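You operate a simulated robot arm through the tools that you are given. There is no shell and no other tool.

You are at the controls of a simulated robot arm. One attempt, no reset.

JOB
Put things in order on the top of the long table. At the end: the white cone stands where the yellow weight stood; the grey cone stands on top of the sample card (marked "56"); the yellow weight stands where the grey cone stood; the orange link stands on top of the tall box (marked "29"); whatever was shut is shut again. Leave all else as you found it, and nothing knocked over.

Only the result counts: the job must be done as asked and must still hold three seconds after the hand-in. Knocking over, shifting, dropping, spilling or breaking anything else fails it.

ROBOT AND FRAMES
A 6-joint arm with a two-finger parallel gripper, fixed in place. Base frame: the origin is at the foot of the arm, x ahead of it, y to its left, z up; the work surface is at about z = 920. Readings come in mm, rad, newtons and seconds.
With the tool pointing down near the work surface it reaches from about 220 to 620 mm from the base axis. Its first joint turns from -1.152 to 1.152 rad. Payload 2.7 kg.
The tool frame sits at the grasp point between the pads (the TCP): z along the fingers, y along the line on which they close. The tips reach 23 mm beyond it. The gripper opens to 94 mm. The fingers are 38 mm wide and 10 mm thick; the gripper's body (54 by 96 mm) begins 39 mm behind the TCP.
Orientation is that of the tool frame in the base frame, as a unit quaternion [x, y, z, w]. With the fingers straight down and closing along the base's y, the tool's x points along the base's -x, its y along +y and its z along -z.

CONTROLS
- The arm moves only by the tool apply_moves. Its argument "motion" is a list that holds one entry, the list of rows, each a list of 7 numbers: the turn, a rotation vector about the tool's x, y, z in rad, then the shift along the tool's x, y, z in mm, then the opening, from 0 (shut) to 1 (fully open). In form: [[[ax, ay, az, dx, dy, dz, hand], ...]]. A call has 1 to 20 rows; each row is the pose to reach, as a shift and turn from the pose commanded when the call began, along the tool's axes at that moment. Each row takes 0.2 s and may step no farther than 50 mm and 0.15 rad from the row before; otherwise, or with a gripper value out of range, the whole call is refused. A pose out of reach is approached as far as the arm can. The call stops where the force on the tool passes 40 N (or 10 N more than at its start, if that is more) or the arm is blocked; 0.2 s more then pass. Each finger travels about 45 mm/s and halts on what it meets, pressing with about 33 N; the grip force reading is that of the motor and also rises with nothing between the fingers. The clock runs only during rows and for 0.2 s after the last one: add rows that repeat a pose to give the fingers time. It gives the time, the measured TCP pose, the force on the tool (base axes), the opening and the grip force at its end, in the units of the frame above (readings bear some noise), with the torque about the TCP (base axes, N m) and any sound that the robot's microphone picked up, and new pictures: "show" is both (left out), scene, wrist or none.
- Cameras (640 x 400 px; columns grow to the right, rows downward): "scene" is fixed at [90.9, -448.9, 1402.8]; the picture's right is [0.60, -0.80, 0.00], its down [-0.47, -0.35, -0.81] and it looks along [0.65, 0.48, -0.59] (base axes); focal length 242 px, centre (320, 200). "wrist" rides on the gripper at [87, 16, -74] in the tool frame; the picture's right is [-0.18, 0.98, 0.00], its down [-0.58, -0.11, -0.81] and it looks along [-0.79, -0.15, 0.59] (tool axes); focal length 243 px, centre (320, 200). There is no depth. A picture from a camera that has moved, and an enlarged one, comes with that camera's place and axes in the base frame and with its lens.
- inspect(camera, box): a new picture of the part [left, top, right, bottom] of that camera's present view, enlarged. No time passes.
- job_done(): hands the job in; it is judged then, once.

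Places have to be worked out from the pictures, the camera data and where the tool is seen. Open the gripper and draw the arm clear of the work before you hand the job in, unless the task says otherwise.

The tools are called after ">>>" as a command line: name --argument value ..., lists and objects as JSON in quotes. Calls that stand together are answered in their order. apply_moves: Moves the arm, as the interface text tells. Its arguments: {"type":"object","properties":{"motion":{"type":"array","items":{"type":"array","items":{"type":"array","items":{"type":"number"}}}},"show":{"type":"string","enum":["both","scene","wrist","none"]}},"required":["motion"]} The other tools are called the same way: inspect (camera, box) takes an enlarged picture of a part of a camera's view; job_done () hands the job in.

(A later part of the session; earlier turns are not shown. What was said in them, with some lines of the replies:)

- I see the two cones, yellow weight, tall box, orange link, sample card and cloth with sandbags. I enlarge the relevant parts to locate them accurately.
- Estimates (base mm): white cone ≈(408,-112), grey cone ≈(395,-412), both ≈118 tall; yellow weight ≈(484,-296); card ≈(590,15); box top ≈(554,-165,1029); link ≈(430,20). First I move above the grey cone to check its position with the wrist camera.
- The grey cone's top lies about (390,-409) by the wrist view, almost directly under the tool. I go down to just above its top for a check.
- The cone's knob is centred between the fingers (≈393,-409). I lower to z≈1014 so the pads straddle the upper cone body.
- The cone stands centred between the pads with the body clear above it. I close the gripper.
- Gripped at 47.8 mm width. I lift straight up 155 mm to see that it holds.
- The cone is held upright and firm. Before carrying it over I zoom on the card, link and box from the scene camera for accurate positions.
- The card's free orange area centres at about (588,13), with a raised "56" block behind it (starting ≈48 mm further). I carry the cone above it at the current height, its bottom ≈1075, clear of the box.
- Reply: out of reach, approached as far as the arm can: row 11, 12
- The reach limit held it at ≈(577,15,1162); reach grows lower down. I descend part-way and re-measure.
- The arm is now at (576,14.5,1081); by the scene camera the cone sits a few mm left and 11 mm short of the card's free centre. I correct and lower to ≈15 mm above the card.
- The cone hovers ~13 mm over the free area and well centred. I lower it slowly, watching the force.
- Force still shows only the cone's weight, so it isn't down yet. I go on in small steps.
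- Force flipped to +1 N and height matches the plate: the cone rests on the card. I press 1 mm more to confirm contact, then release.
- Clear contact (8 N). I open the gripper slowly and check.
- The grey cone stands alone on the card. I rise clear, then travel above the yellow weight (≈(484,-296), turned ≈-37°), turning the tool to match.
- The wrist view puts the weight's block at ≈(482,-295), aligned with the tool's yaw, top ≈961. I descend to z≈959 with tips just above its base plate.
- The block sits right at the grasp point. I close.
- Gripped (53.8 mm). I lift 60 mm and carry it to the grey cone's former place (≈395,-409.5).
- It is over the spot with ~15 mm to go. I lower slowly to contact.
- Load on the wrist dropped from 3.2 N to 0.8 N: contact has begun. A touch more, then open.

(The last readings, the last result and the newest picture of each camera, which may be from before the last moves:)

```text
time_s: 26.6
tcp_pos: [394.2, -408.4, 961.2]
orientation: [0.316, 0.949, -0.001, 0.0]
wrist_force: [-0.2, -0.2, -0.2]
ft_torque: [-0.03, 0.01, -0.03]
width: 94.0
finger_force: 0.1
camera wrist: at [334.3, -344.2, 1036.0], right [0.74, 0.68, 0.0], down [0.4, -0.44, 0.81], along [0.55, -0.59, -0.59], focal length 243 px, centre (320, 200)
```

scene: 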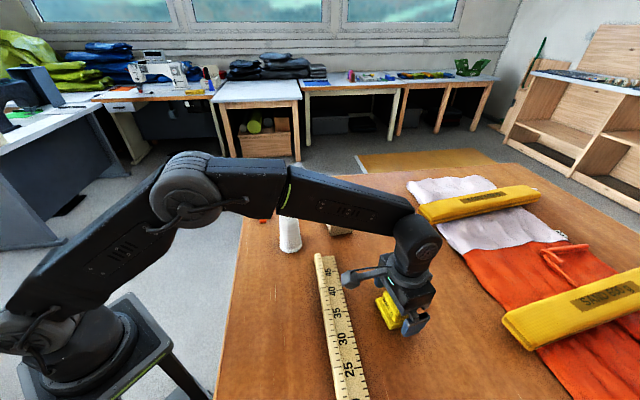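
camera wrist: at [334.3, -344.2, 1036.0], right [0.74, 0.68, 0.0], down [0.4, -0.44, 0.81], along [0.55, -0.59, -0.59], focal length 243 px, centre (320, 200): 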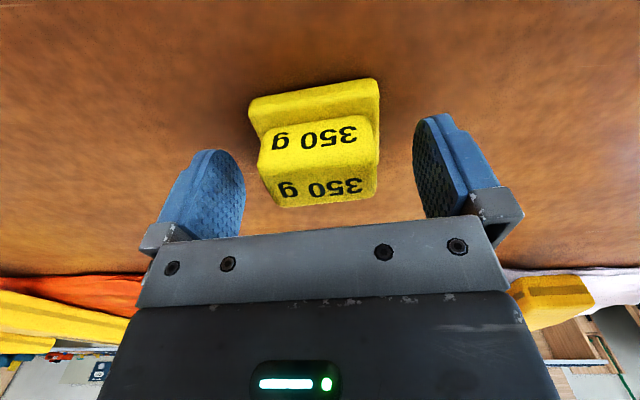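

The weight stands in place. I rise and move above the white cone (≈408,-112), turning the tool back to its original yaw.

>>> apply_moves --motion '[[[0, 0, 0, 0, 0, -20, 1], [0, 0, 0, 0, 0, -60, 1], [0, 0, 0, 0, 0, -105, 1], [0, 0, 0, 0, 0, -140, 1], [0, 0, -0.1, 20, 30, -155, 1], [0, 0, -0.21, 44, 65, -155, 1], [0, 0, -0.32, 68, 100, -155, 1], [0, 0, -0.43, 92, 135, -155, 1], [0, 0, -0.54, 116, 171, -155, 1], [0, 0, -0.645, 141, 208, -155, 1], [0, 0, -0.645, 167.4, 246.3, -155, 1], [0, 0, -0.645, 167.4, 246.3, -130, 1], [0, 0, -0.645, 167.4, 246.3, -130, 1]]]'

>>> inspect --camera "scene" --box '[330, 220, 460, 330]'

>>> inspect --camera "wrist" --box '[200, 0, 480, 175]'

```text
time_s: 29.4
tcp_pos: [410.4, -110.7, 1090.4]
orientation: [0.0, 1.0, -0.001, 0.001]
wrist_force: [0.7, 1.7, 0.3]
ft_torque: [-0.01, -0.01, 0.0]
width: 93.9
finger_force: 0.0
camera wrist: at [322.0, -94.7, 1164.9], right [0.18, 0.98, 0.0], down [0.58, -0.11, 0.81], along [0.79, -0.15, -0.59], focal length 243 px, centre (320, 200)
```

scene: 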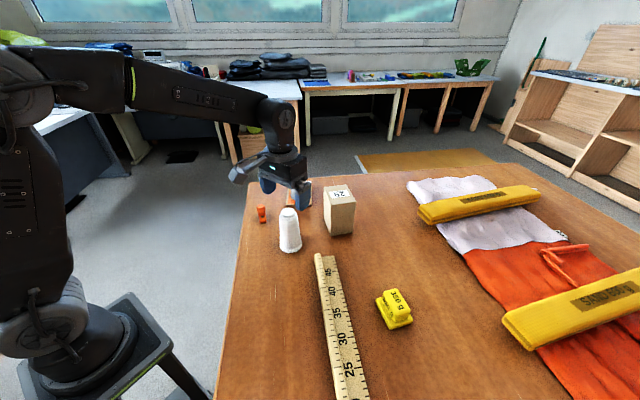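
wrist: 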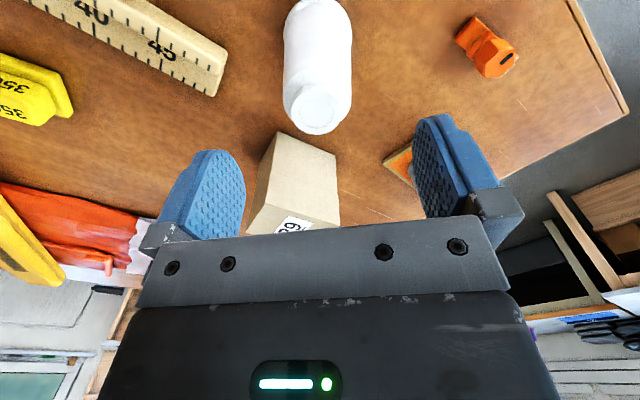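

```text
3.64 times, centred on (395, 275) of scene
camera zoom: at [90.9, -448.9, 1402.8], right [0.6, -0.8, 0.0], down [-0.47, -0.35, -0.81], along [0.65, 0.48, -0.59], focal length 881 px, centre (47, -73)
```

zoom: 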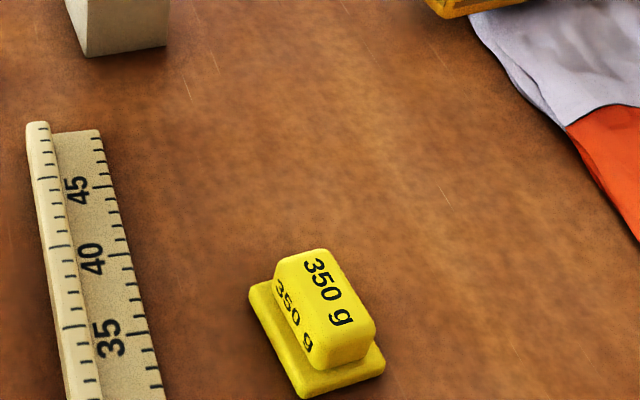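

```text
2.29 times, centred on (340, 88) of wrist
camera zoom: at [322.0, -94.7, 1164.9], right [0.18, 0.98, 0.0], down [0.58, -0.11, 0.81], along [0.79, -0.15, -0.59], focal length 555 px, centre (274, 457)
```

zoom: 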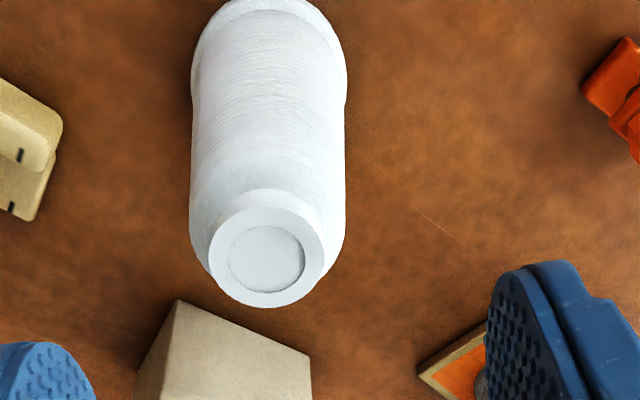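

White cone at ≈(406,-112), same shape as the grey. I descend to z≈1012 around it.

>>> apply_moves --motion '[[[0, 0, 0, 1, 0, 30, 1], [0, 0, 0, 1, 0, 55, 1], [0, 0, 0, 1, 0, 70, 1], [0, 0, 0, 1, 0, 78, 1], [0, 0, 0, 1, 0, 78, 1]]]'

```text
time_s: 30.6
tcp_pos: [408.2, -111.8, 1012.3]
orientation: [0.0, 1.0, 0.0, 0.0]
wrist_force: [-0.2, 0.6, 0.0]
ft_torque: [0.03, 0.01, 0.0]
width: 93.8
finger_force: 0.0
camera wrist: at [320.5, -95.1, 1087.5], right [0.18, 0.98, 0.0], down [0.58, -0.11, 0.81], along [0.79, -0.15, -0.59], focal length 243 px, centre (320, 200)
```

scene: 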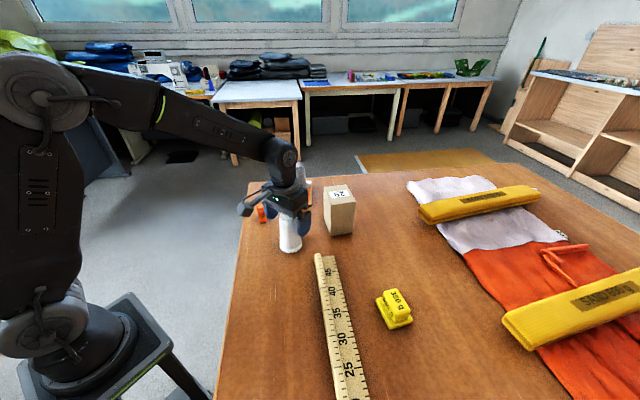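
wrist: 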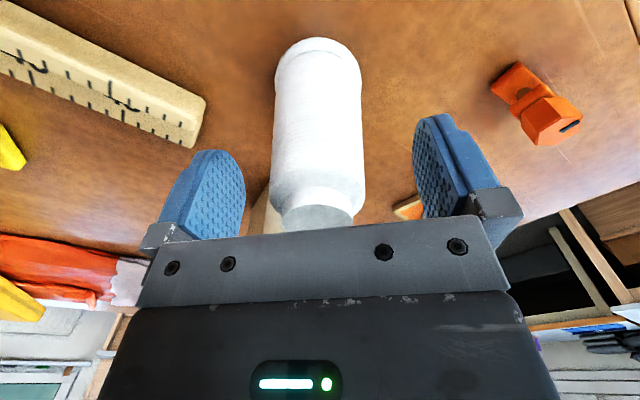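

Well centred, matching the earlier grasp view. I close and lift.

>>> apply_moves --motion '[[[0, 0, 0, 0, 0, 0, 0], [0, 0, 0, 0, 0, 0, 0], [0, 0, 0, 0, 0, 0, 0], [0, 0, 0, 0, 0, 0, 0], [0, 0, 0, 0, 0, 0, 0]]]' --show "wrist"

>>> apply_moves --motion '[[[0, 0, 0, 0, 0, -10, 0], [0, 0, 0, 0, 0, -40, 0], [0, 0, 0, 0, 0, -70, 0], [0, 0, 0, 0, 0, -70, 0]]]'

```text
time_s: 31.8
tcp_pos: [407.4, -111.5, 1013.5]
orientation: [-0.001, 1.0, 0.0, 0.001]
wrist_force: [0.6, -1.5, 2.3]
ft_torque: [-0.08, -0.02, -0.01]
width: 47.4
finger_force: 33.4
camera wrist: at [320.5, -95.3, 1087.8], right [0.18, 0.98, 0.0], down [0.58, -0.11, 0.81], along [0.79, -0.15, -0.59], focal length 243 px, centre (320, 200)
```

wrist: 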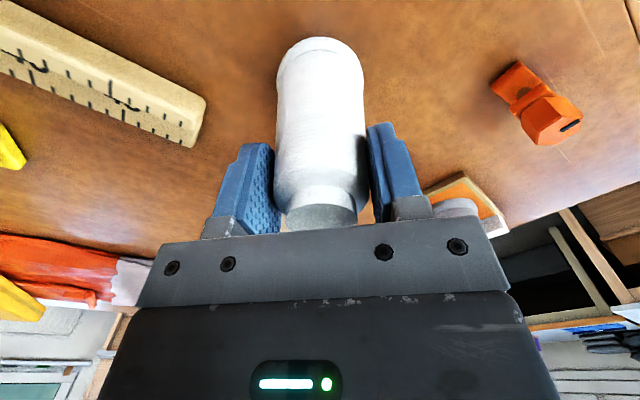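

```text
time_s: 32.8
tcp_pos: [407.4, -112.1, 1082.8]
orientation: [-0.002, 1.0, 0.001, 0.0]
wrist_force: [-0.5, -0.9, -1.2]
ft_torque: [0.0, -0.03, 0.03]
width: 47.4
finger_force: 33.0
camera wrist: at [320.1, -95.4, 1157.7], right [0.18, 0.98, 0.0], down [0.58, -0.11, 0.81], along [0.79, -0.15, -0.59], focal length 243 px, centre (320, 200)
```

scene: 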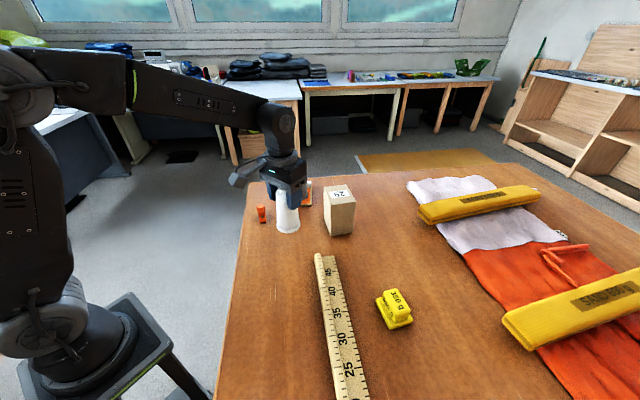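
wrist: 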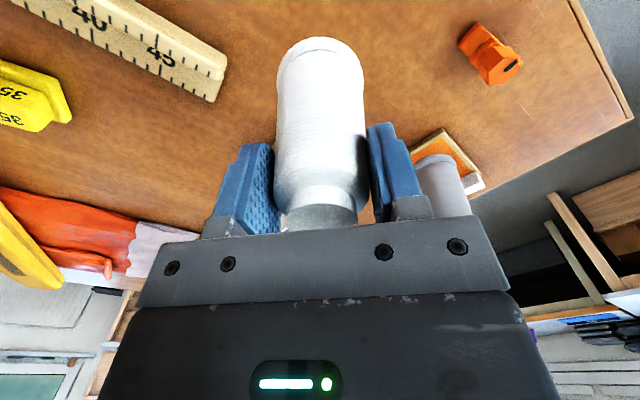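

It holds. I carry it around the box: first toward -y, then outward to (482,-296.5).

>>> apply_moves --motion '[[[0, 0, 0, 0, -25, 0, 0], [0, 0, 0, 0, -65, 0, 0], [0, 0, 0, 0, -108, 0, 0], [0, 0, 0, -10, -148, 0, 0], [0, 0, 0, -40, -175, 0, 0], [0, 0, 0, -65, -184.5, 0, 0], [0, 0, 0, -75, -184.5, 10, 0], [0, 0, 0, -75, -184.5, 40, 0], [0, 0, 0, -75, -184.5, 58, 0], [0, 0, 0, -75, -184.5, 58, 0]]]'

>>> inspect --camera "scene" --box '[300, 170, 430, 280]'

```text
time_s: 35.0
tcp_pos: [483.8, -296.7, 1024.3]
orientation: [-0.001, 1.0, 0.0, 0.001]
wrist_force: [0.2, -0.1, -1.6]
ft_torque: [0.01, 0.0, 0.02]
width: 47.4
finger_force: 32.6
camera wrist: at [396.3, -280.2, 1099.8], right [0.18, 0.98, 0.0], down [0.58, -0.11, 0.81], along [0.79, -0.15, -0.59], focal length 243 px, centre (320, 200)
```

scene: 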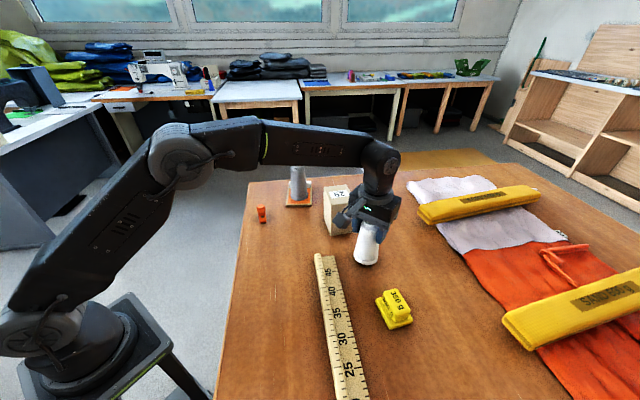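
wrist: 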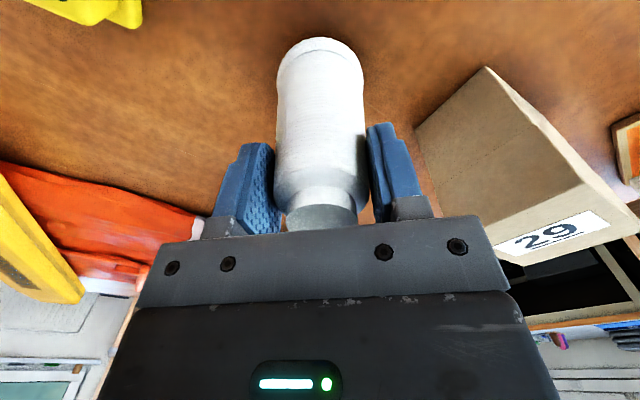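

```text
3.64 times, centred on (365, 225) of scene
camera zoom: at [91.0, -448.9, 1402.8], right [0.6, -0.8, 0.0], down [-0.47, -0.35, -0.81], along [0.65, 0.48, -0.59], focal length 881 px, centre (156, 109)
```

zoom: 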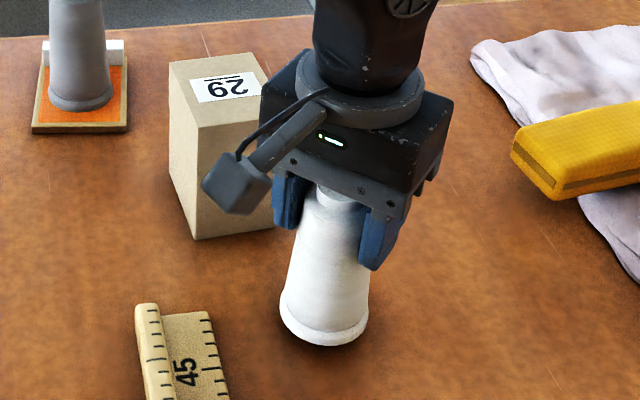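

Over the spot, ~12 mm above the table. I lower to contact.

>>> apply_moves --motion '[[[0, 0, 0, 0, 0, 5, 0], [0, 0, 0, 0, 0, 9, 0], [0, 0, 0, 0, 0, 11, 0], [0, 0, 0, 0, 0, 11.7, 0], [0, 0, 0, 0, 0, 11.7, 0]]]' --show "none"

```text
time_s: 36.2
tcp_pos: [483.8, -294.7, 1012.3]
orientation: [0.0, 1.0, 0.0, 0.001]
wrist_force: [-0.3, 0.9, 0.9]
ft_torque: [0.17, 0.03, -0.01]
width: 47.4
finger_force: 33.7
```

>>> apply_moves --motion '[[[0, 0, 0, 0, 0, 0.7, 0], [0, 0, 0, 0, 0, 0.7, 0]]]' --show "none"

>>> apply_moves --motion '[[[0, 0, 0, 0, 0, 0, 0.6], [0, 0, 0, 0, 0, 0, 0.8], [0, 0, 0, 0, 0, 0, 1], [0, 0, 0, 0, 0, 0, 1], [0, 0, 0, 0, 0, 0, 1]]]'

```text
time_s: 36.8
tcp_pos: [484.1, -295.6, 1013.4]
orientation: [-0.001, 1.0, 0.001, 0.001]
wrist_force: [0.6, 3.5, 9.4]
ft_torque: [0.59, 0.06, -0.04]
width: 46.9
finger_force: 33.0
```

```text
time_s: 38.0
tcp_pos: [482.5, -296.4, 1011.7]
orientation: [-0.001, 1.0, 0.0, 0.001]
wrist_force: [0.1, 0.9, -0.5]
ft_torque: [0.04, -0.01, 0.03]
width: 94.3
finger_force: 0.0
camera wrist: at [395.6, -280.0, 1086.8], right [0.18, 0.98, 0.0], down [0.58, -0.11, 0.81], along [0.79, -0.15, -0.59], focal length 243 px, centre (320, 200)
```

scene: 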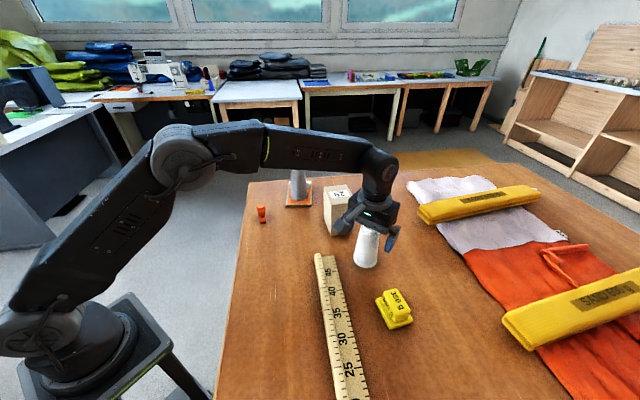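
wrist: 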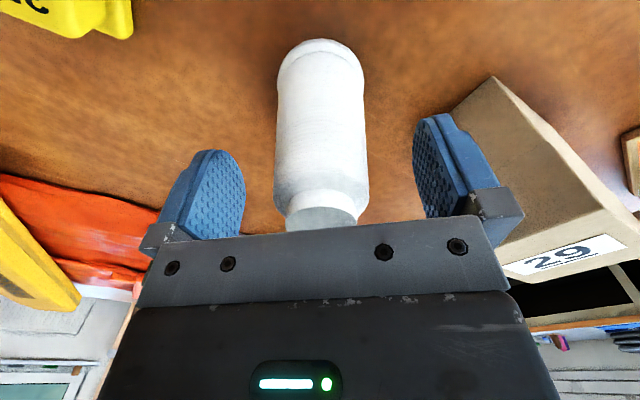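

The white cone stands at the weight's old place. I rise and move above the orange link (≈431,20) to examine it.

>>> apply_moves --motion '[[[0, 0, 0, 0, 0, -20, 1], [0, 0, 0, 0, 0, -60, 1], [0, 0, 0, 0, 0, -95, 1], [0, 0, 0, 8, 40, -95, 1], [0, 0, 0, 16, 85, -95, 1], [0, 0, 0, 24, 130, -95, 1], [0, 0, 0, 32, 175, -95, 1], [0, 0, 0, 40, 220, -95, 1], [0, 0, 0, 46, 265, -95, 1], [0, 0, 0, 51, 305, -80, 1], [0, 0, 0, 51, 316, -50, 1], [0, 0, 0, 51, 316, -35, 1], [0, 0, 0, 51, 316, -35, 1]]]'

>>> inspect --camera "wrist" --box '[240, 0, 400, 150]'

>>> inspect --camera "scene" --box '[330, 180, 430, 280]'

```text
time_s: 40.8
tcp_pos: [432.5, 21.2, 1046.1]
orientation: [-0.001, 1.0, 0.0, 0.0]
wrist_force: [0.0, -0.2, -1.3]
ft_torque: [0.0, -0.01, 0.03]
width: 94.3
finger_force: 0.1
camera wrist: at [345.0, 37.1, 1121.7], right [0.18, 0.98, 0.0], down [0.58, -0.11, 0.81], along [0.79, -0.15, -0.59], focal length 243 px, centre (320, 200)
```

scene: 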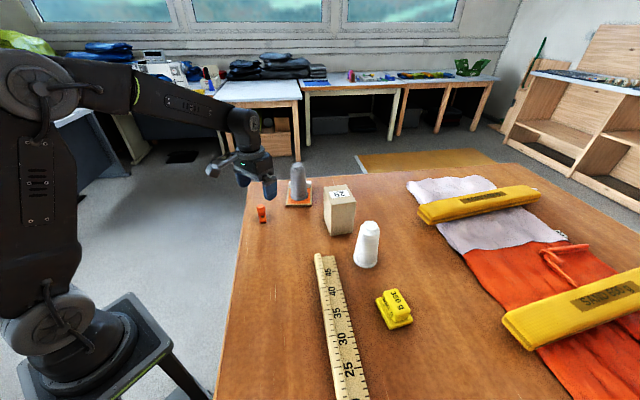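
wrist: 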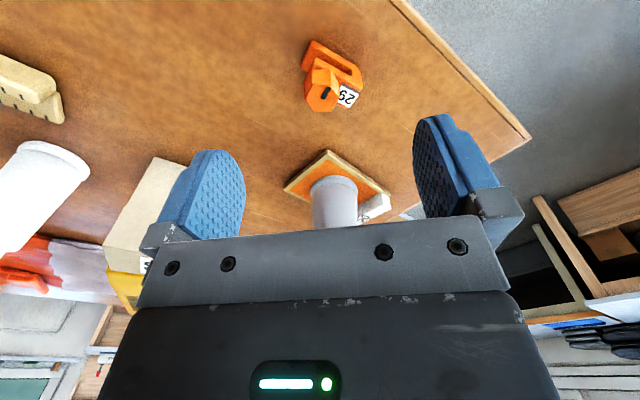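

```text
2.67 times, centred on (320, 75) of wrist
camera zoom: at [345.0, 37.1, 1121.7], right [0.18, 0.98, 0.0], down [0.58, -0.11, 0.81], along [0.79, -0.15, -0.59], focal length 647 px, centre (320, 533)
```

zoom: 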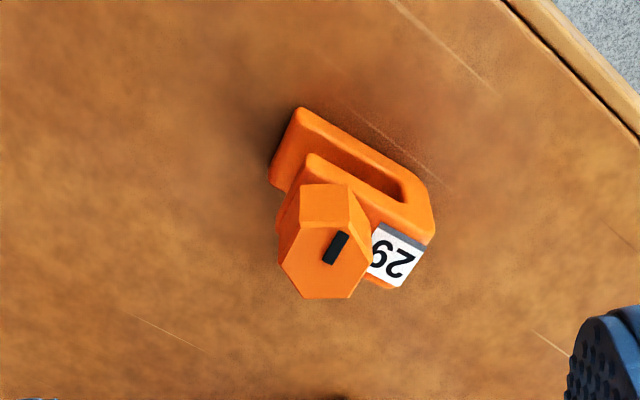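

```text
4.00 times, centred on (380, 230) of scene
camera zoom: at [90.9, -448.9, 1402.8], right [0.6, -0.8, 0.0], down [-0.47, -0.35, -0.81], along [0.65, 0.48, -0.59], focal length 969 px, centre (80, 80)
```

zoom: 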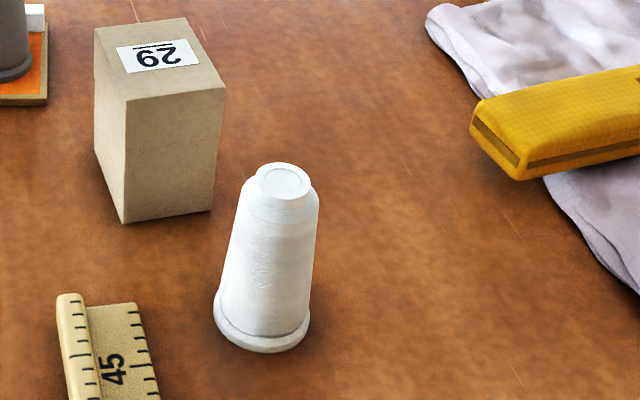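

The link has a slotted base and a raised hexagonal head. I zoom in more to work out its shape before grasping.

>>> inspect --camera "scene" --box '[252, 200, 276, 226]'

>>> inspect --camera "wrist" --box '[296, 34, 368, 114]'

```text
15.38 times, centred on (264, 213) of scene
camera zoom: at [90.9, -448.9, 1402.8], right [0.6, -0.8, 0.0], down [-0.47, -0.35, -0.81], along [0.65, 0.48, -0.59], focal length 3726 px, centre (1182, 0)
```

zoom: 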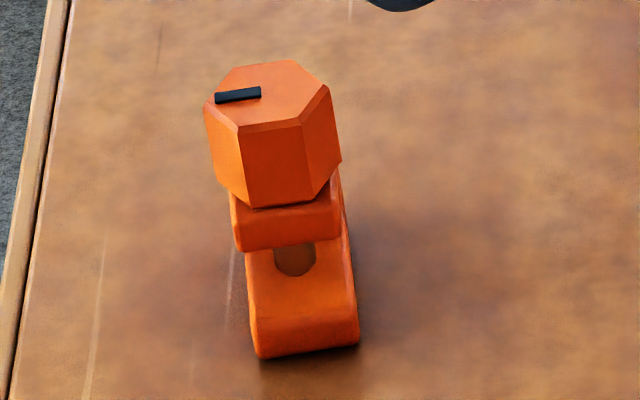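

```text
5.00 times, centred on (332, 74) of wrist
camera zoom: at [345.0, 37.1, 1121.7], right [0.18, 0.98, 0.0], down [0.58, -0.11, 0.81], along [0.79, -0.15, -0.59], focal length 1213 px, centre (260, 830)
```

zoom: 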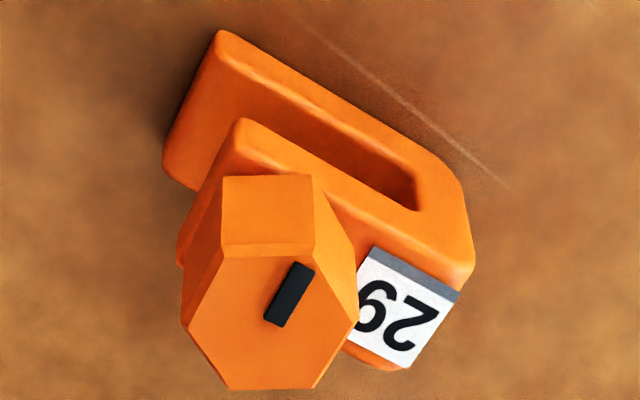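

Hex head: ≈22 mm corner-to-corner, ≈19 mm across flats, top ≈977, centre ≈(431,21), with one pair of flats facing ≈112°. I turn the tool -22° in-tool and lower to just above the head for a check.

>>> apply_moves --motion '[[[0, 0, -0.13, 0.7, 1.5, 10, 1], [0, 0, -0.26, 0.7, 1.5, 20, 1], [0, 0, -0.384, 0.7, 1.5, 32, 0.7], [0, 0, -0.384, 0.7, 1.5, 40, 0.6], [0, 0, -0.384, 0.7, 1.5, 40, 0.6], [0, 0, -0.384, 0.7, 1.5, 40, 0.6]]]'

>>> inspect --camera "wrist" --box '[240, 80, 400, 220]'

>>> inspect --camera "scene" --box '[235, 175, 295, 230]'

```text
time_s: 42.2
tcp_pos: [431.9, 21.3, 1007.2]
orientation: [-0.192, 0.981, -0.001, 0.0]
wrist_force: [-0.3, -0.3, -1.2]
ft_torque: [-0.03, -0.02, 0.0]
width: 56.2
finger_force: 0.0
camera wrist: at [343.4, 4.3, 1081.7], right [-0.2, 0.98, 0.0], down [0.58, 0.12, 0.81], along [0.79, 0.16, -0.59], focal length 243 px, centre (320, 200)
```

scene: 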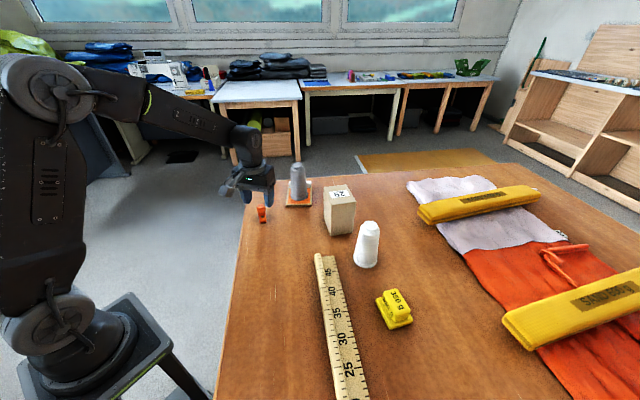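
wrist: 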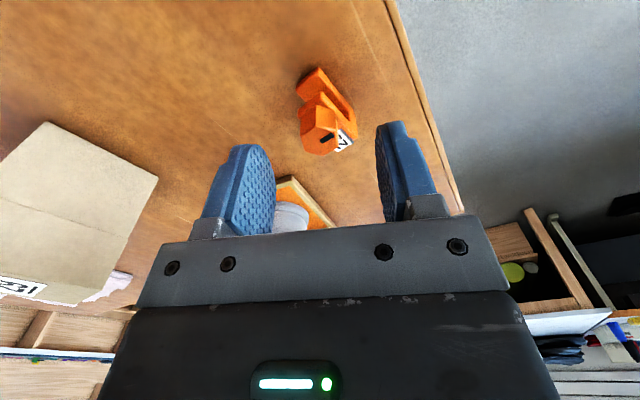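

```text
2.86 times, centred on (320, 150) of wrist
camera zoom: at [343.4, 4.3, 1081.7], right [-0.2, 0.98, 0.0], down [0.58, 0.12, 0.81], along [0.79, 0.16, -0.59], focal length 693 px, centre (320, 343)
```

zoom: 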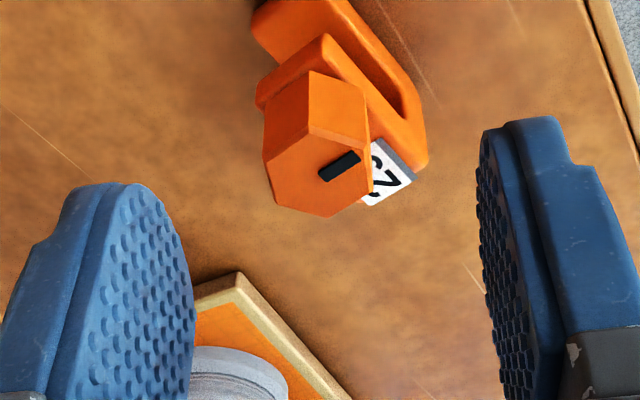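

```text
7.27 times, centred on (265, 202) of scene
camera zoom: at [90.9, -448.9, 1402.8], right [0.6, -0.8, 0.0], down [-0.47, -0.35, -0.81], along [0.65, 0.48, -0.59], focal length 1761 px, centre (720, 182)
```

zoom: 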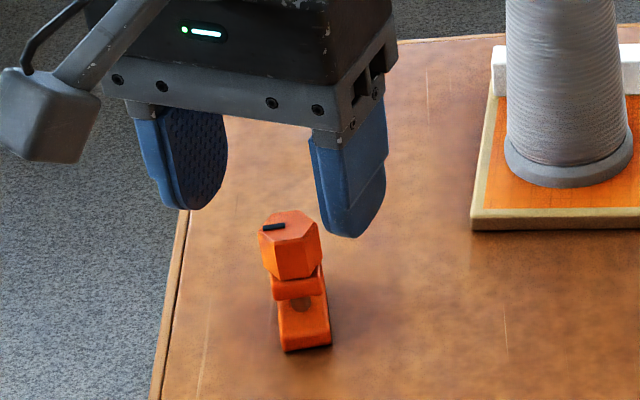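

The head is centred between the fingers and its flats are parallel to the pads (edges ≈21° vs 22°). I lower to z≈986 so the tips stay above the link's arm.

>>> apply_moves --motion '[[[0, 0, 0, 0.7, 0.3, 10, 0.6], [0, 0, 0, 0.7, 0.3, 20, 0.6], [0, 0, 0, 0.7, 0.3, 20, 0.6]]]'

>>> inspect --camera "wrist" --box '[240, 80, 400, 220]'

>>> inspect --camera "scene" --box '[235, 175, 295, 230]'

```text
time_s: 43.0
tcp_pos: [430.8, 20.7, 986.6]
orientation: [-0.192, 0.981, 0.001, -0.001]
wrist_force: [0.4, -0.2, 0.7]
ft_torque: [-0.01, 0.01, 0.0]
width: 56.5
finger_force: 0.0
camera wrist: at [342.9, 3.7, 1062.8], right [-0.2, 0.98, 0.0], down [0.58, 0.12, 0.81], along [0.79, 0.16, -0.59], focal length 243 px, centre (320, 200)
```

scene: 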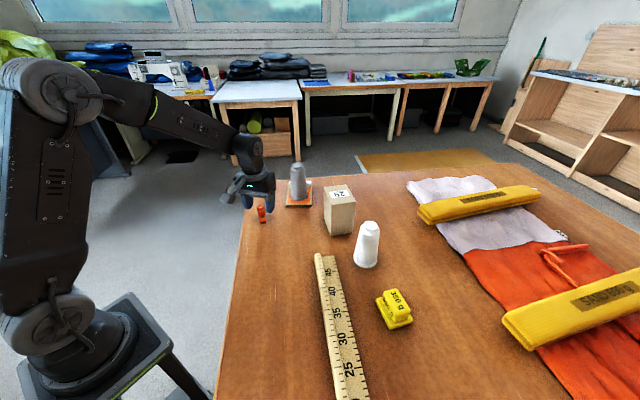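
wrist: 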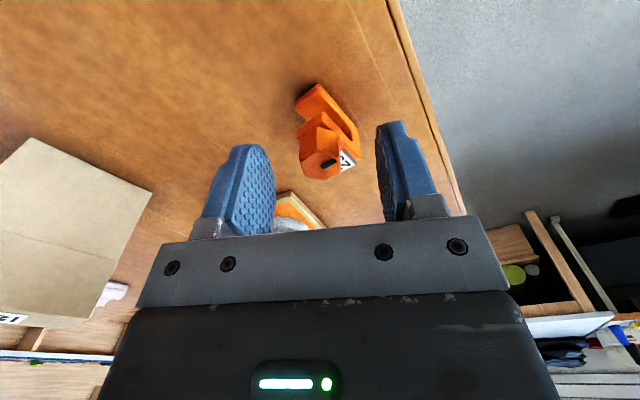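

```text
2.86 times, centred on (320, 150) of wrist
camera zoom: at [342.9, 3.7, 1062.8], right [-0.2, 0.98, 0.0], down [0.58, 0.12, 0.81], along [0.79, 0.16, -0.59], focal length 693 px, centre (320, 343)
```

zoom: 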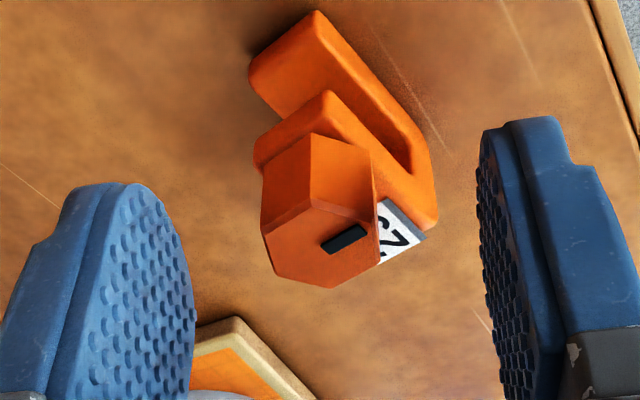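

```text
7.27 times, centred on (265, 202) of scene
camera zoom: at [90.9, -448.9, 1402.8], right [0.6, -0.8, 0.0], down [-0.47, -0.35, -0.81], along [0.65, 0.48, -0.59], focal length 1761 px, centre (720, 182)
```

zoom: 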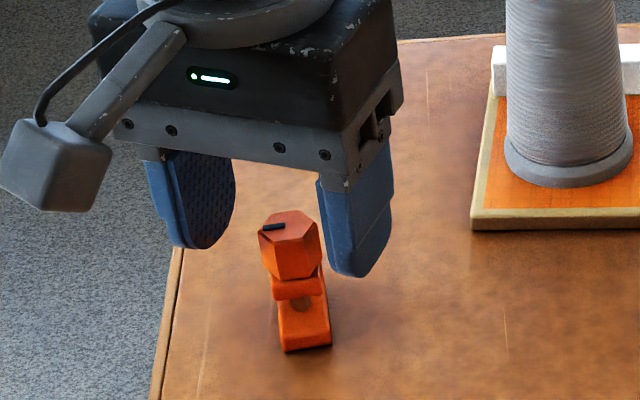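

Hex top ≈977, its bottom ≈959; tips are at ≈963. I go 2 mm lower and close on the flats.

>>> apply_moves --motion '[[[0, 0, 0, 0, 0, 2, 0.6], [0, 0, 0, 0, 0, 2, 0.4], [0, 0, 0, 0, 0, 2, 0.2], [0, 0, 0, 0, 0, 2, 0], [0, 0, 0, 0, 0, 2, 0], [0, 0, 0, 0, 0, 2, 0]]]'

>>> inspect --camera "wrist" --box '[240, 80, 400, 220]'

>>> inspect --camera "scene" --box '[235, 175, 295, 230]'

```text
time_s: 44.4
tcp_pos: [429.8, 22.5, 985.6]
orientation: [-0.192, 0.981, 0.0, 0.001]
wrist_force: [0.7, -0.4, -0.2]
ft_torque: [-0.03, 0.0, 0.03]
width: 19.0
finger_force: 32.9
camera wrist: at [342.7, 4.3, 1060.6], right [-0.2, 0.98, 0.0], down [0.58, 0.12, 0.81], along [0.79, 0.16, -0.59], focal length 243 px, centre (320, 200)
```

scene: 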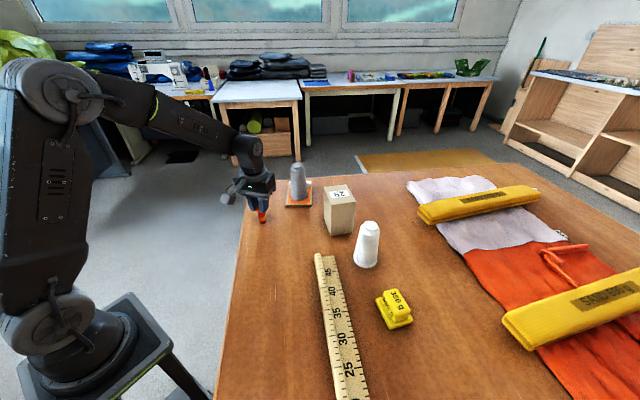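
wrist: 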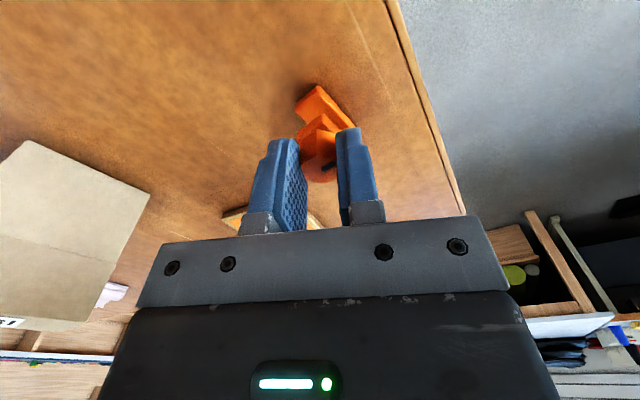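

```text
2.86 times, centred on (320, 150) of wrist
camera zoom: at [342.7, 4.3, 1060.6], right [-0.2, 0.98, 0.0], down [0.58, 0.12, 0.81], along [0.79, 0.16, -0.59], focal length 693 px, centre (320, 343)
```

zoom: 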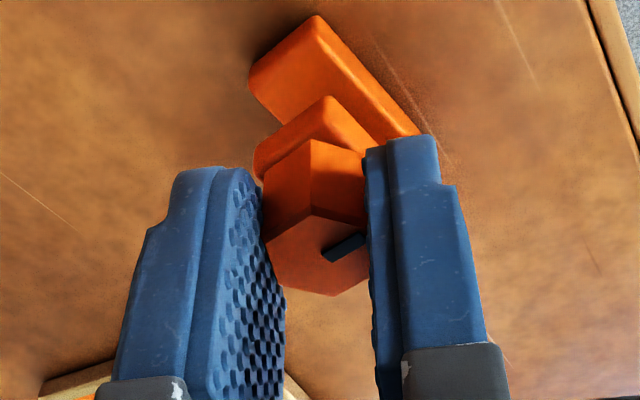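

```text
7.27 times, centred on (265, 202) of scene
camera zoom: at [90.9, -448.9, 1402.8], right [0.6, -0.8, 0.0], down [-0.47, -0.35, -0.81], along [0.65, 0.48, -0.59], focal length 1761 px, centre (720, 182)
```

zoom: 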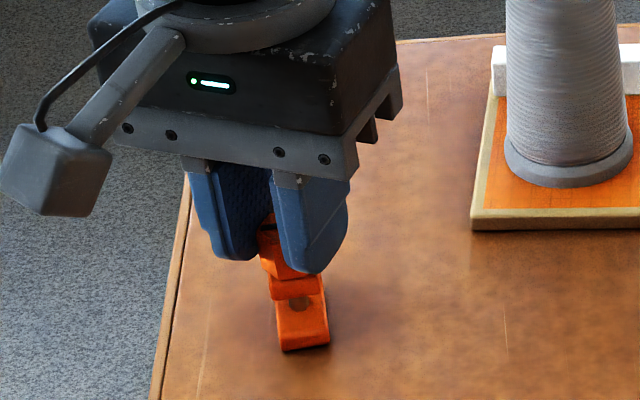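

Gripped across the flats at 19.0 mm. I lift to a travel height and check.

>>> apply_moves --motion '[[[0, 0, 0, 0, 0, -5, 0], [0, 0, 0, 0, 0, -30, 0], [0, 0, 0, 0, 0, -70, 0], [0, 0, 0, 0, 0, -110, 0], [0, 0, 0, 0, 0, -140, 0], [0, 0, 0, 0, 0, -140, 0]]]'

>>> inspect --camera "wrist" --box '[240, 80, 400, 220]'

>>> inspect --camera "scene" --box '[230, 130, 310, 210]'

```text
time_s: 45.8
tcp_pos: [431.3, 21.1, 1125.0]
orientation: [-0.192, 0.981, 0.0, 0.0]
wrist_force: [0.2, 0.3, -0.6]
ft_torque: [0.01, 0.01, 0.0]
width: 19.3
finger_force: 33.1
camera wrist: at [343.3, 3.3, 1201.1], right [-0.2, 0.98, 0.0], down [0.58, 0.12, 0.81], along [0.79, 0.16, -0.59], focal length 243 px, centre (320, 200)
```

scene: 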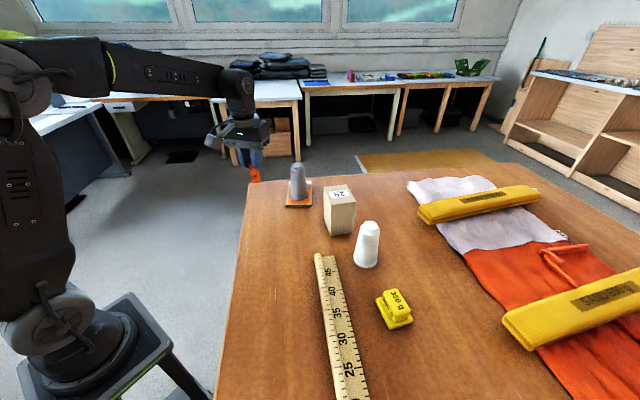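
wrist: 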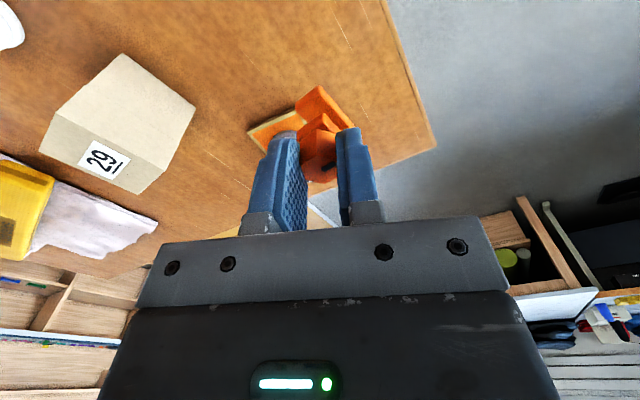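

```text
2.86 times, centred on (320, 150) of wrist
camera zoom: at [343.3, 3.3, 1201.1], right [-0.2, 0.98, 0.0], down [0.58, 0.12, 0.81], along [0.79, 0.16, -0.59], focal length 693 px, centre (320, 343)
```

zoom: 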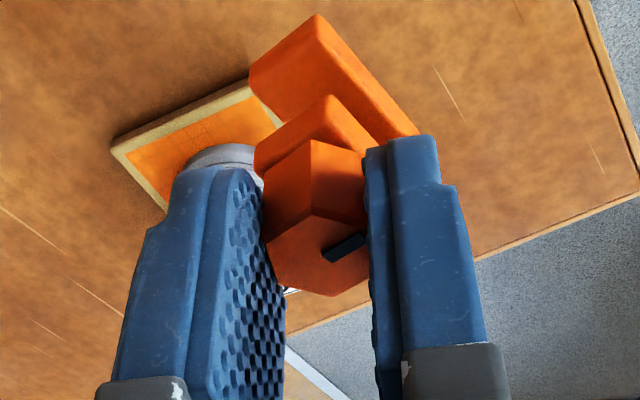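

```text
5.00 times, centred on (270, 170) of scene
camera zoom: at [91.0, -448.9, 1402.8], right [0.6, -0.8, 0.0], down [-0.47, -0.35, -0.81], along [0.65, 0.48, -0.59], focal length 1211 px, centre (570, 350)
```

zoom: 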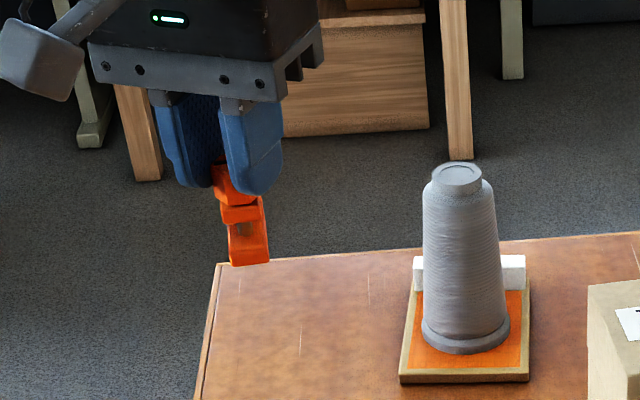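

The link hangs upright, its bottom 64.6 mm below the TCP. The box top centres at ≈(554,-167), z≈1028; the link's middle lies ~13 mm beyond the hex, so I take the hex to (546,-177).

>>> apply_moves --motion '[[[0, 0, 0, -3, -20, 0, 0], [0, 0, 0, -8, -57, 0, 0], [0, 0, 0, -14, -97, 0, 0], [0, 0, 0, -20, -137, 0, 0], [0, 0, 0, -26, -177, 0, 0], [0, 0, 0, -31, -210, 0, 0], [0, 0, 0, -33.1, -227, 0, 0], [0, 0, 0, -33.1, -227, 16, 0], [0, 0, 0, -33.1, -227, 16, 0]]]'

>>> inspect --camera "scene" --box '[300, 140, 390, 250]'

>>> inspect --camera "wrist" --box '[220, 40, 420, 220]'

```text
time_s: 47.8
tcp_pos: [545.0, -175.2, 1108.7]
orientation: [-0.193, 0.981, 0.0, 0.0]
wrist_force: [-0.4, 0.3, -0.2]
ft_torque: [-0.05, 0.01, 0.03]
width: 19.2
finger_force: 33.4
camera wrist: at [457.8, -194.2, 1183.7], right [-0.2, 0.98, 0.0], down [0.58, 0.12, 0.81], along [0.79, 0.16, -0.59], focal length 243 px, centre (320, 200)
```

scene: 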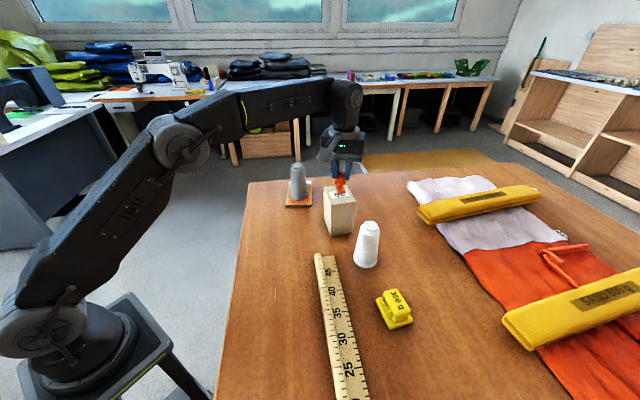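
wrist: 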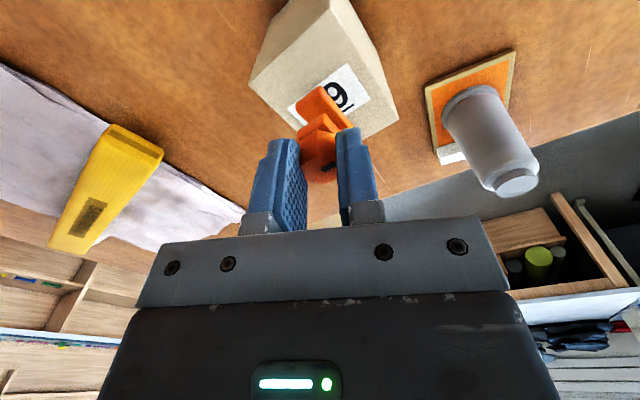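

```text
3.64 times, centred on (345, 195) of scene
camera zoom: at [91.0, -448.9, 1402.8], right [0.6, -0.8, 0.0], down [-0.47, -0.35, -0.81], along [0.65, 0.48, -0.59], focal length 881 px, centre (229, 218)
```

zoom: 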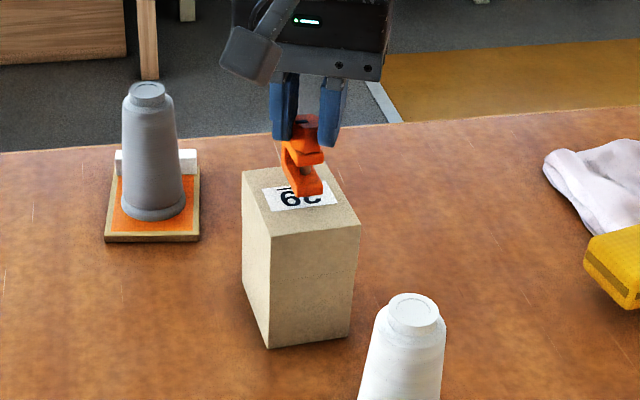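

```text
2.22 times, centred on (320, 130) of wrist
camera zoom: at [457.8, -194.2, 1183.7], right [-0.2, 0.98, 0.0], down [0.58, 0.12, 0.81], along [0.79, 0.16, -0.59], focal length 539 px, centre (320, 356)
```

zoom: 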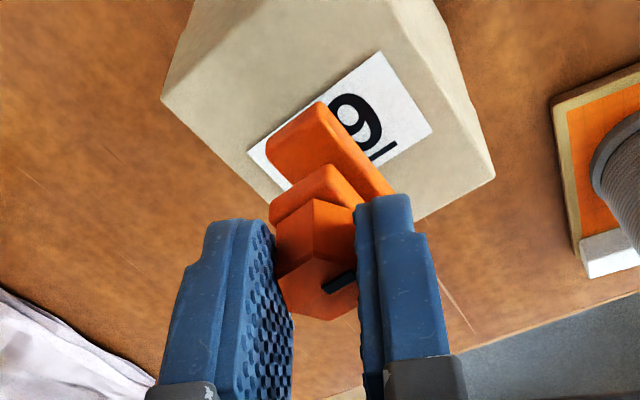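

Both cameras agree: the link's footprint falls on the middle of the box top (centre ≈(552,-168)), ~15 mm below. I lower slowly.

>>> apply_moves --motion '[[[0, 0, 0, 0, 0, 6, 0], [0, 0, 0, 0, 0, 10, 0], [0, 0, 0, 0, 0, 12.5, 0], [0, 0, 0, 0, 0, 12.5, 0]]]' --show "none"

>>> inspect --camera "scene" --box '[315, 165, 365, 215]'

```text
time_s: 48.8
tcp_pos: [545.1, -176.9, 1096.3]
orientation: [-0.192, 0.981, 0.001, 0.001]
wrist_force: [-0.3, 0.6, -0.9]
ft_torque: [-0.03, 0.0, 0.03]
width: 19.4
finger_force: 33.1
```

```text
8.00 times, centred on (340, 190) of scene
camera zoom: at [91.0, -448.9, 1402.8], right [0.6, -0.8, 0.0], down [-0.47, -0.35, -0.81], along [0.65, 0.48, -0.59], focal length 1938 px, centre (160, 280)
```

zoom: 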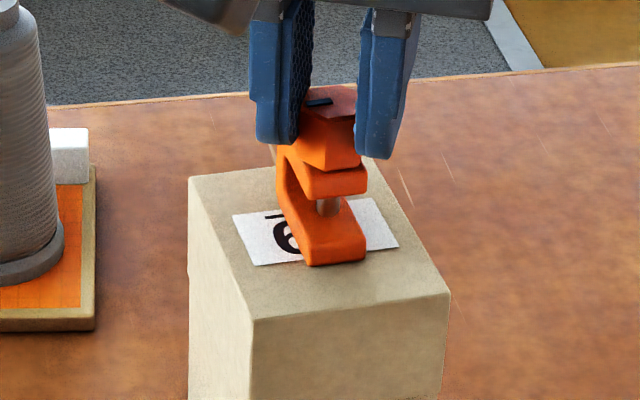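

Just ~3 mm above. I creep down.

>>> apply_moves --motion '[[[0, 0, 0, 0, 0, 1, 0], [0, 0, 0, 0, 0, 2, 0], [0, 0, 0, 0, 0, 2, 0]]]' --show "none"

```text
time_s: 49.6
tcp_pos: [544.9, -176.4, 1095.7]
orientation: [-0.191, 0.982, -0.001, 0.001]
wrist_force: [-0.2, -0.6, 2.1]
ft_torque: [-0.04, 0.06, 0.02]
width: 19.4
finger_force: 32.7
```

Force +2 N suggests first contact; I add 0.6 mm to confirm.

>>> apply_moves --motion '[[[0, 0, 0, 0, 0, 0.6, 0], [0, 0, 0, 0, 0, 0.6, 0]]]' --show "none"

>>> inspect --camera "scene" --box '[315, 165, 365, 215]'

```text
time_s: 50.2
tcp_pos: [545.2, -176.4, 1094.6]
orientation: [-0.192, 0.981, 0.0, 0.001]
wrist_force: [0.3, -1.8, 5.2]
ft_torque: [-0.06, 0.07, -0.03]
width: 19.1
finger_force: 33.2
```

```text
8.00 times, centred on (340, 190) of scene
camera zoom: at [90.9, -448.9, 1402.8], right [0.6, -0.8, 0.0], down [-0.47, -0.35, -0.81], along [0.65, 0.48, -0.59], focal length 1938 px, centre (160, 280)
```

zoom: 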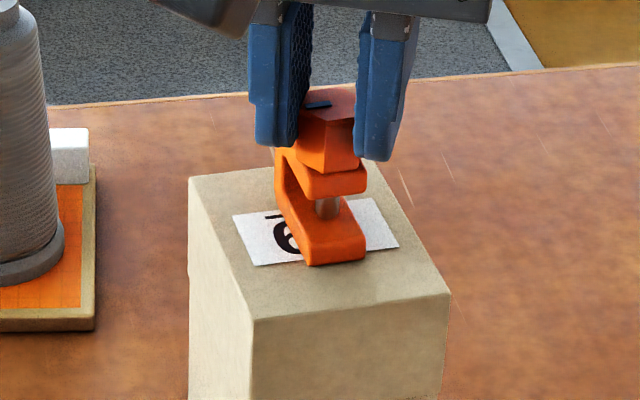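

The link rests on the box (5 N). I open the fingers in small stages.

>>> apply_moves --motion '[[[0, 0, 0, 0, 0, 0, 0.25], [0, 0, 0, 0, 0, 0, 0.35], [0, 0, 0, 0, 0, 0, 0.5], [0, 0, 0, 0, 0, 0, 0.6], [0, 0, 0, 0, 0, 0, 0.6]]]' --show "wrist"

>>> inspect --camera "scene" --box '[315, 165, 365, 215]'

```text
time_s: 51.4
tcp_pos: [545.6, -177.0, 1093.5]
orientation: [-0.191, 0.981, 0.0, 0.001]
wrist_force: [-0.8, -0.3, -0.3]
ft_torque: [-0.03, 0.0, 0.02]
width: 56.3
finger_force: 0.0
camera wrist: at [458.3, -194.2, 1169.4], right [-0.2, 0.98, 0.0], down [0.58, 0.12, 0.81], along [0.79, 0.16, -0.59], focal length 243 px, centre (320, 200)
```

wrist: 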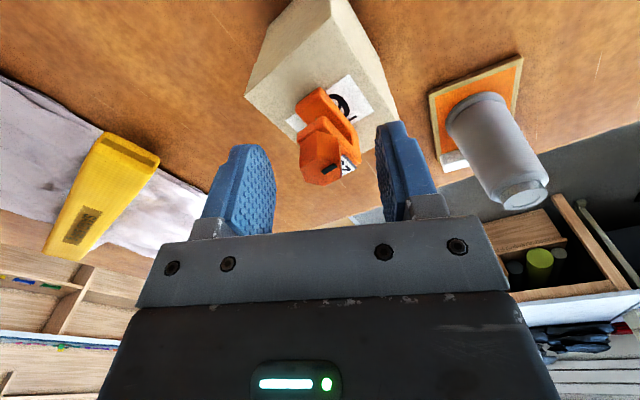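

```text
8.00 times, centred on (340, 190) of scene
camera zoom: at [90.9, -448.9, 1402.8], right [0.6, -0.8, 0.0], down [-0.47, -0.35, -0.81], along [0.65, 0.48, -0.59], focal length 1938 px, centre (160, 280)
```

zoom: 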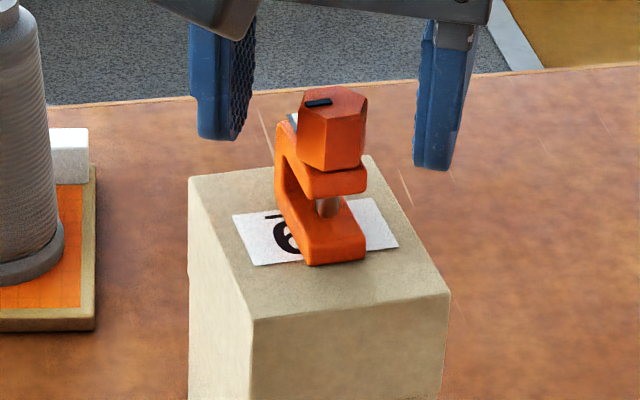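

The link stands steady by itself. I rise straight up, then draw back and check the whole scene.

>>> apply_moves --motion '[[[0, 0, 0, 0, 0, -15, 0.6], [0, 0, 0, 0, 0, -35, 0.6], [0, 0, 0, 0, 0, -52, 0.6], [0, 0, 0, 25, 20, -60, 0.7], [0, 0, 0, 55, 45, -75, 0.8], [0, 0, 0, 85, 70, -95, 0.9], [0, 0, 0, 115, 95, -115, 1], [0, 0, 0, 145, 115, -135, 1], [0, 0, 0, 175, 135, -155, 1], [0, 0, 0, 175, 135, -155, 1]]]'

>>> inspect --camera "scene" --box '[240, 150, 440, 335]'

>>> inspect --camera "scene" --box '[315, 165, 365, 215]'

```text
time_s: 53.6
tcp_pos: [335.1, -116.9, 1247.5]
orientation: [-0.192, 0.981, 0.0, -0.001]
wrist_force: [0.2, 0.3, 0.1]
ft_torque: [-0.01, 0.03, 0.02]
width: 93.8
finger_force: 0.0
camera wrist: at [247.9, -134.5, 1323.1], right [-0.2, 0.98, 0.0], down [0.58, 0.12, 0.81], along [0.79, 0.16, -0.59], focal length 243 px, centre (320, 200)
```

scene: 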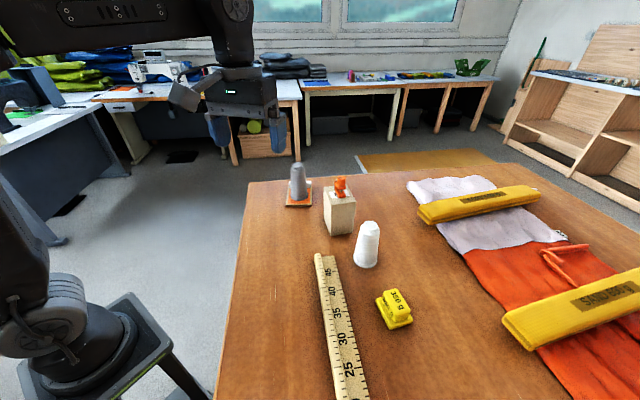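
wrist: 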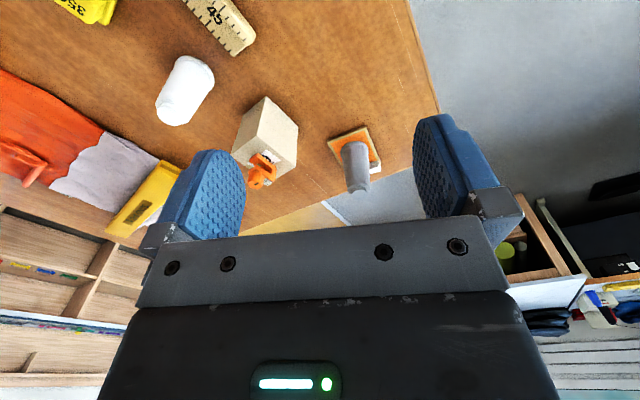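

```text
2.16 times, centred on (340, 242) of scene
camera zoom: at [90.9, -448.9, 1402.8], right [0.6, -0.8, 0.0], down [-0.47, -0.35, -0.81], along [0.65, 0.48, -0.59], focal length 524 px, centre (277, 108)
```

zoom: 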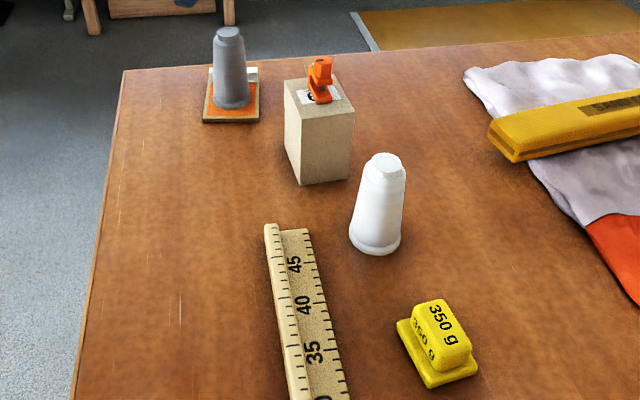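

```text
8.00 times, centred on (340, 190) of scene
camera zoom: at [90.9, -448.9, 1402.8], right [0.6, -0.8, 0.0], down [-0.47, -0.35, -0.81], along [0.65, 0.48, -0.59], focal length 1938 px, centre (160, 280)
```

zoom: 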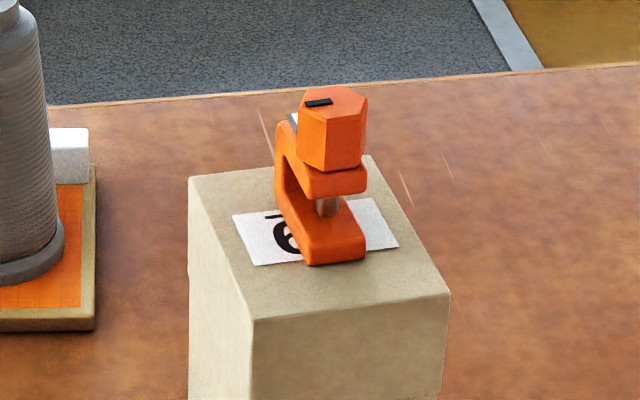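

All four items stand where asked: the white cone at ≈(484,-296), the yellow weight at ≈(396,-409), the grey cone on the card and the link on box 29. I saw nothing that had been shut. The arm is clear with the gripper open, so I hand in.

>>> job_done

```text
The job is handed in.
```

I put all four items in place and handed the job in. In the last pictures everything was standing, and the arm was clear with the gripper open.

| Item | Where it stands now | Position (base x, y in mm) |
|---|---|---|
| White cone | Where the yellow weight stood | about (484, -296) |
| Grey cone | On the free orange area of the sample card marked "56" | about (587, 10) |
| Yellow weight | Where the grey cone stood | about (396, -409) |
| Orange link | Upright near the middle of the top of the tall box marked "29" | about (553, -167) |

The positions are from the camera views and arm readings, good to a few mm. The white cone and the weight are within about that of the spots they were meant to take.

I saw nothing on the table that had been shut, so there was nothing to close again. The card, box, ruler, cloth and sandbags looked unmoved.
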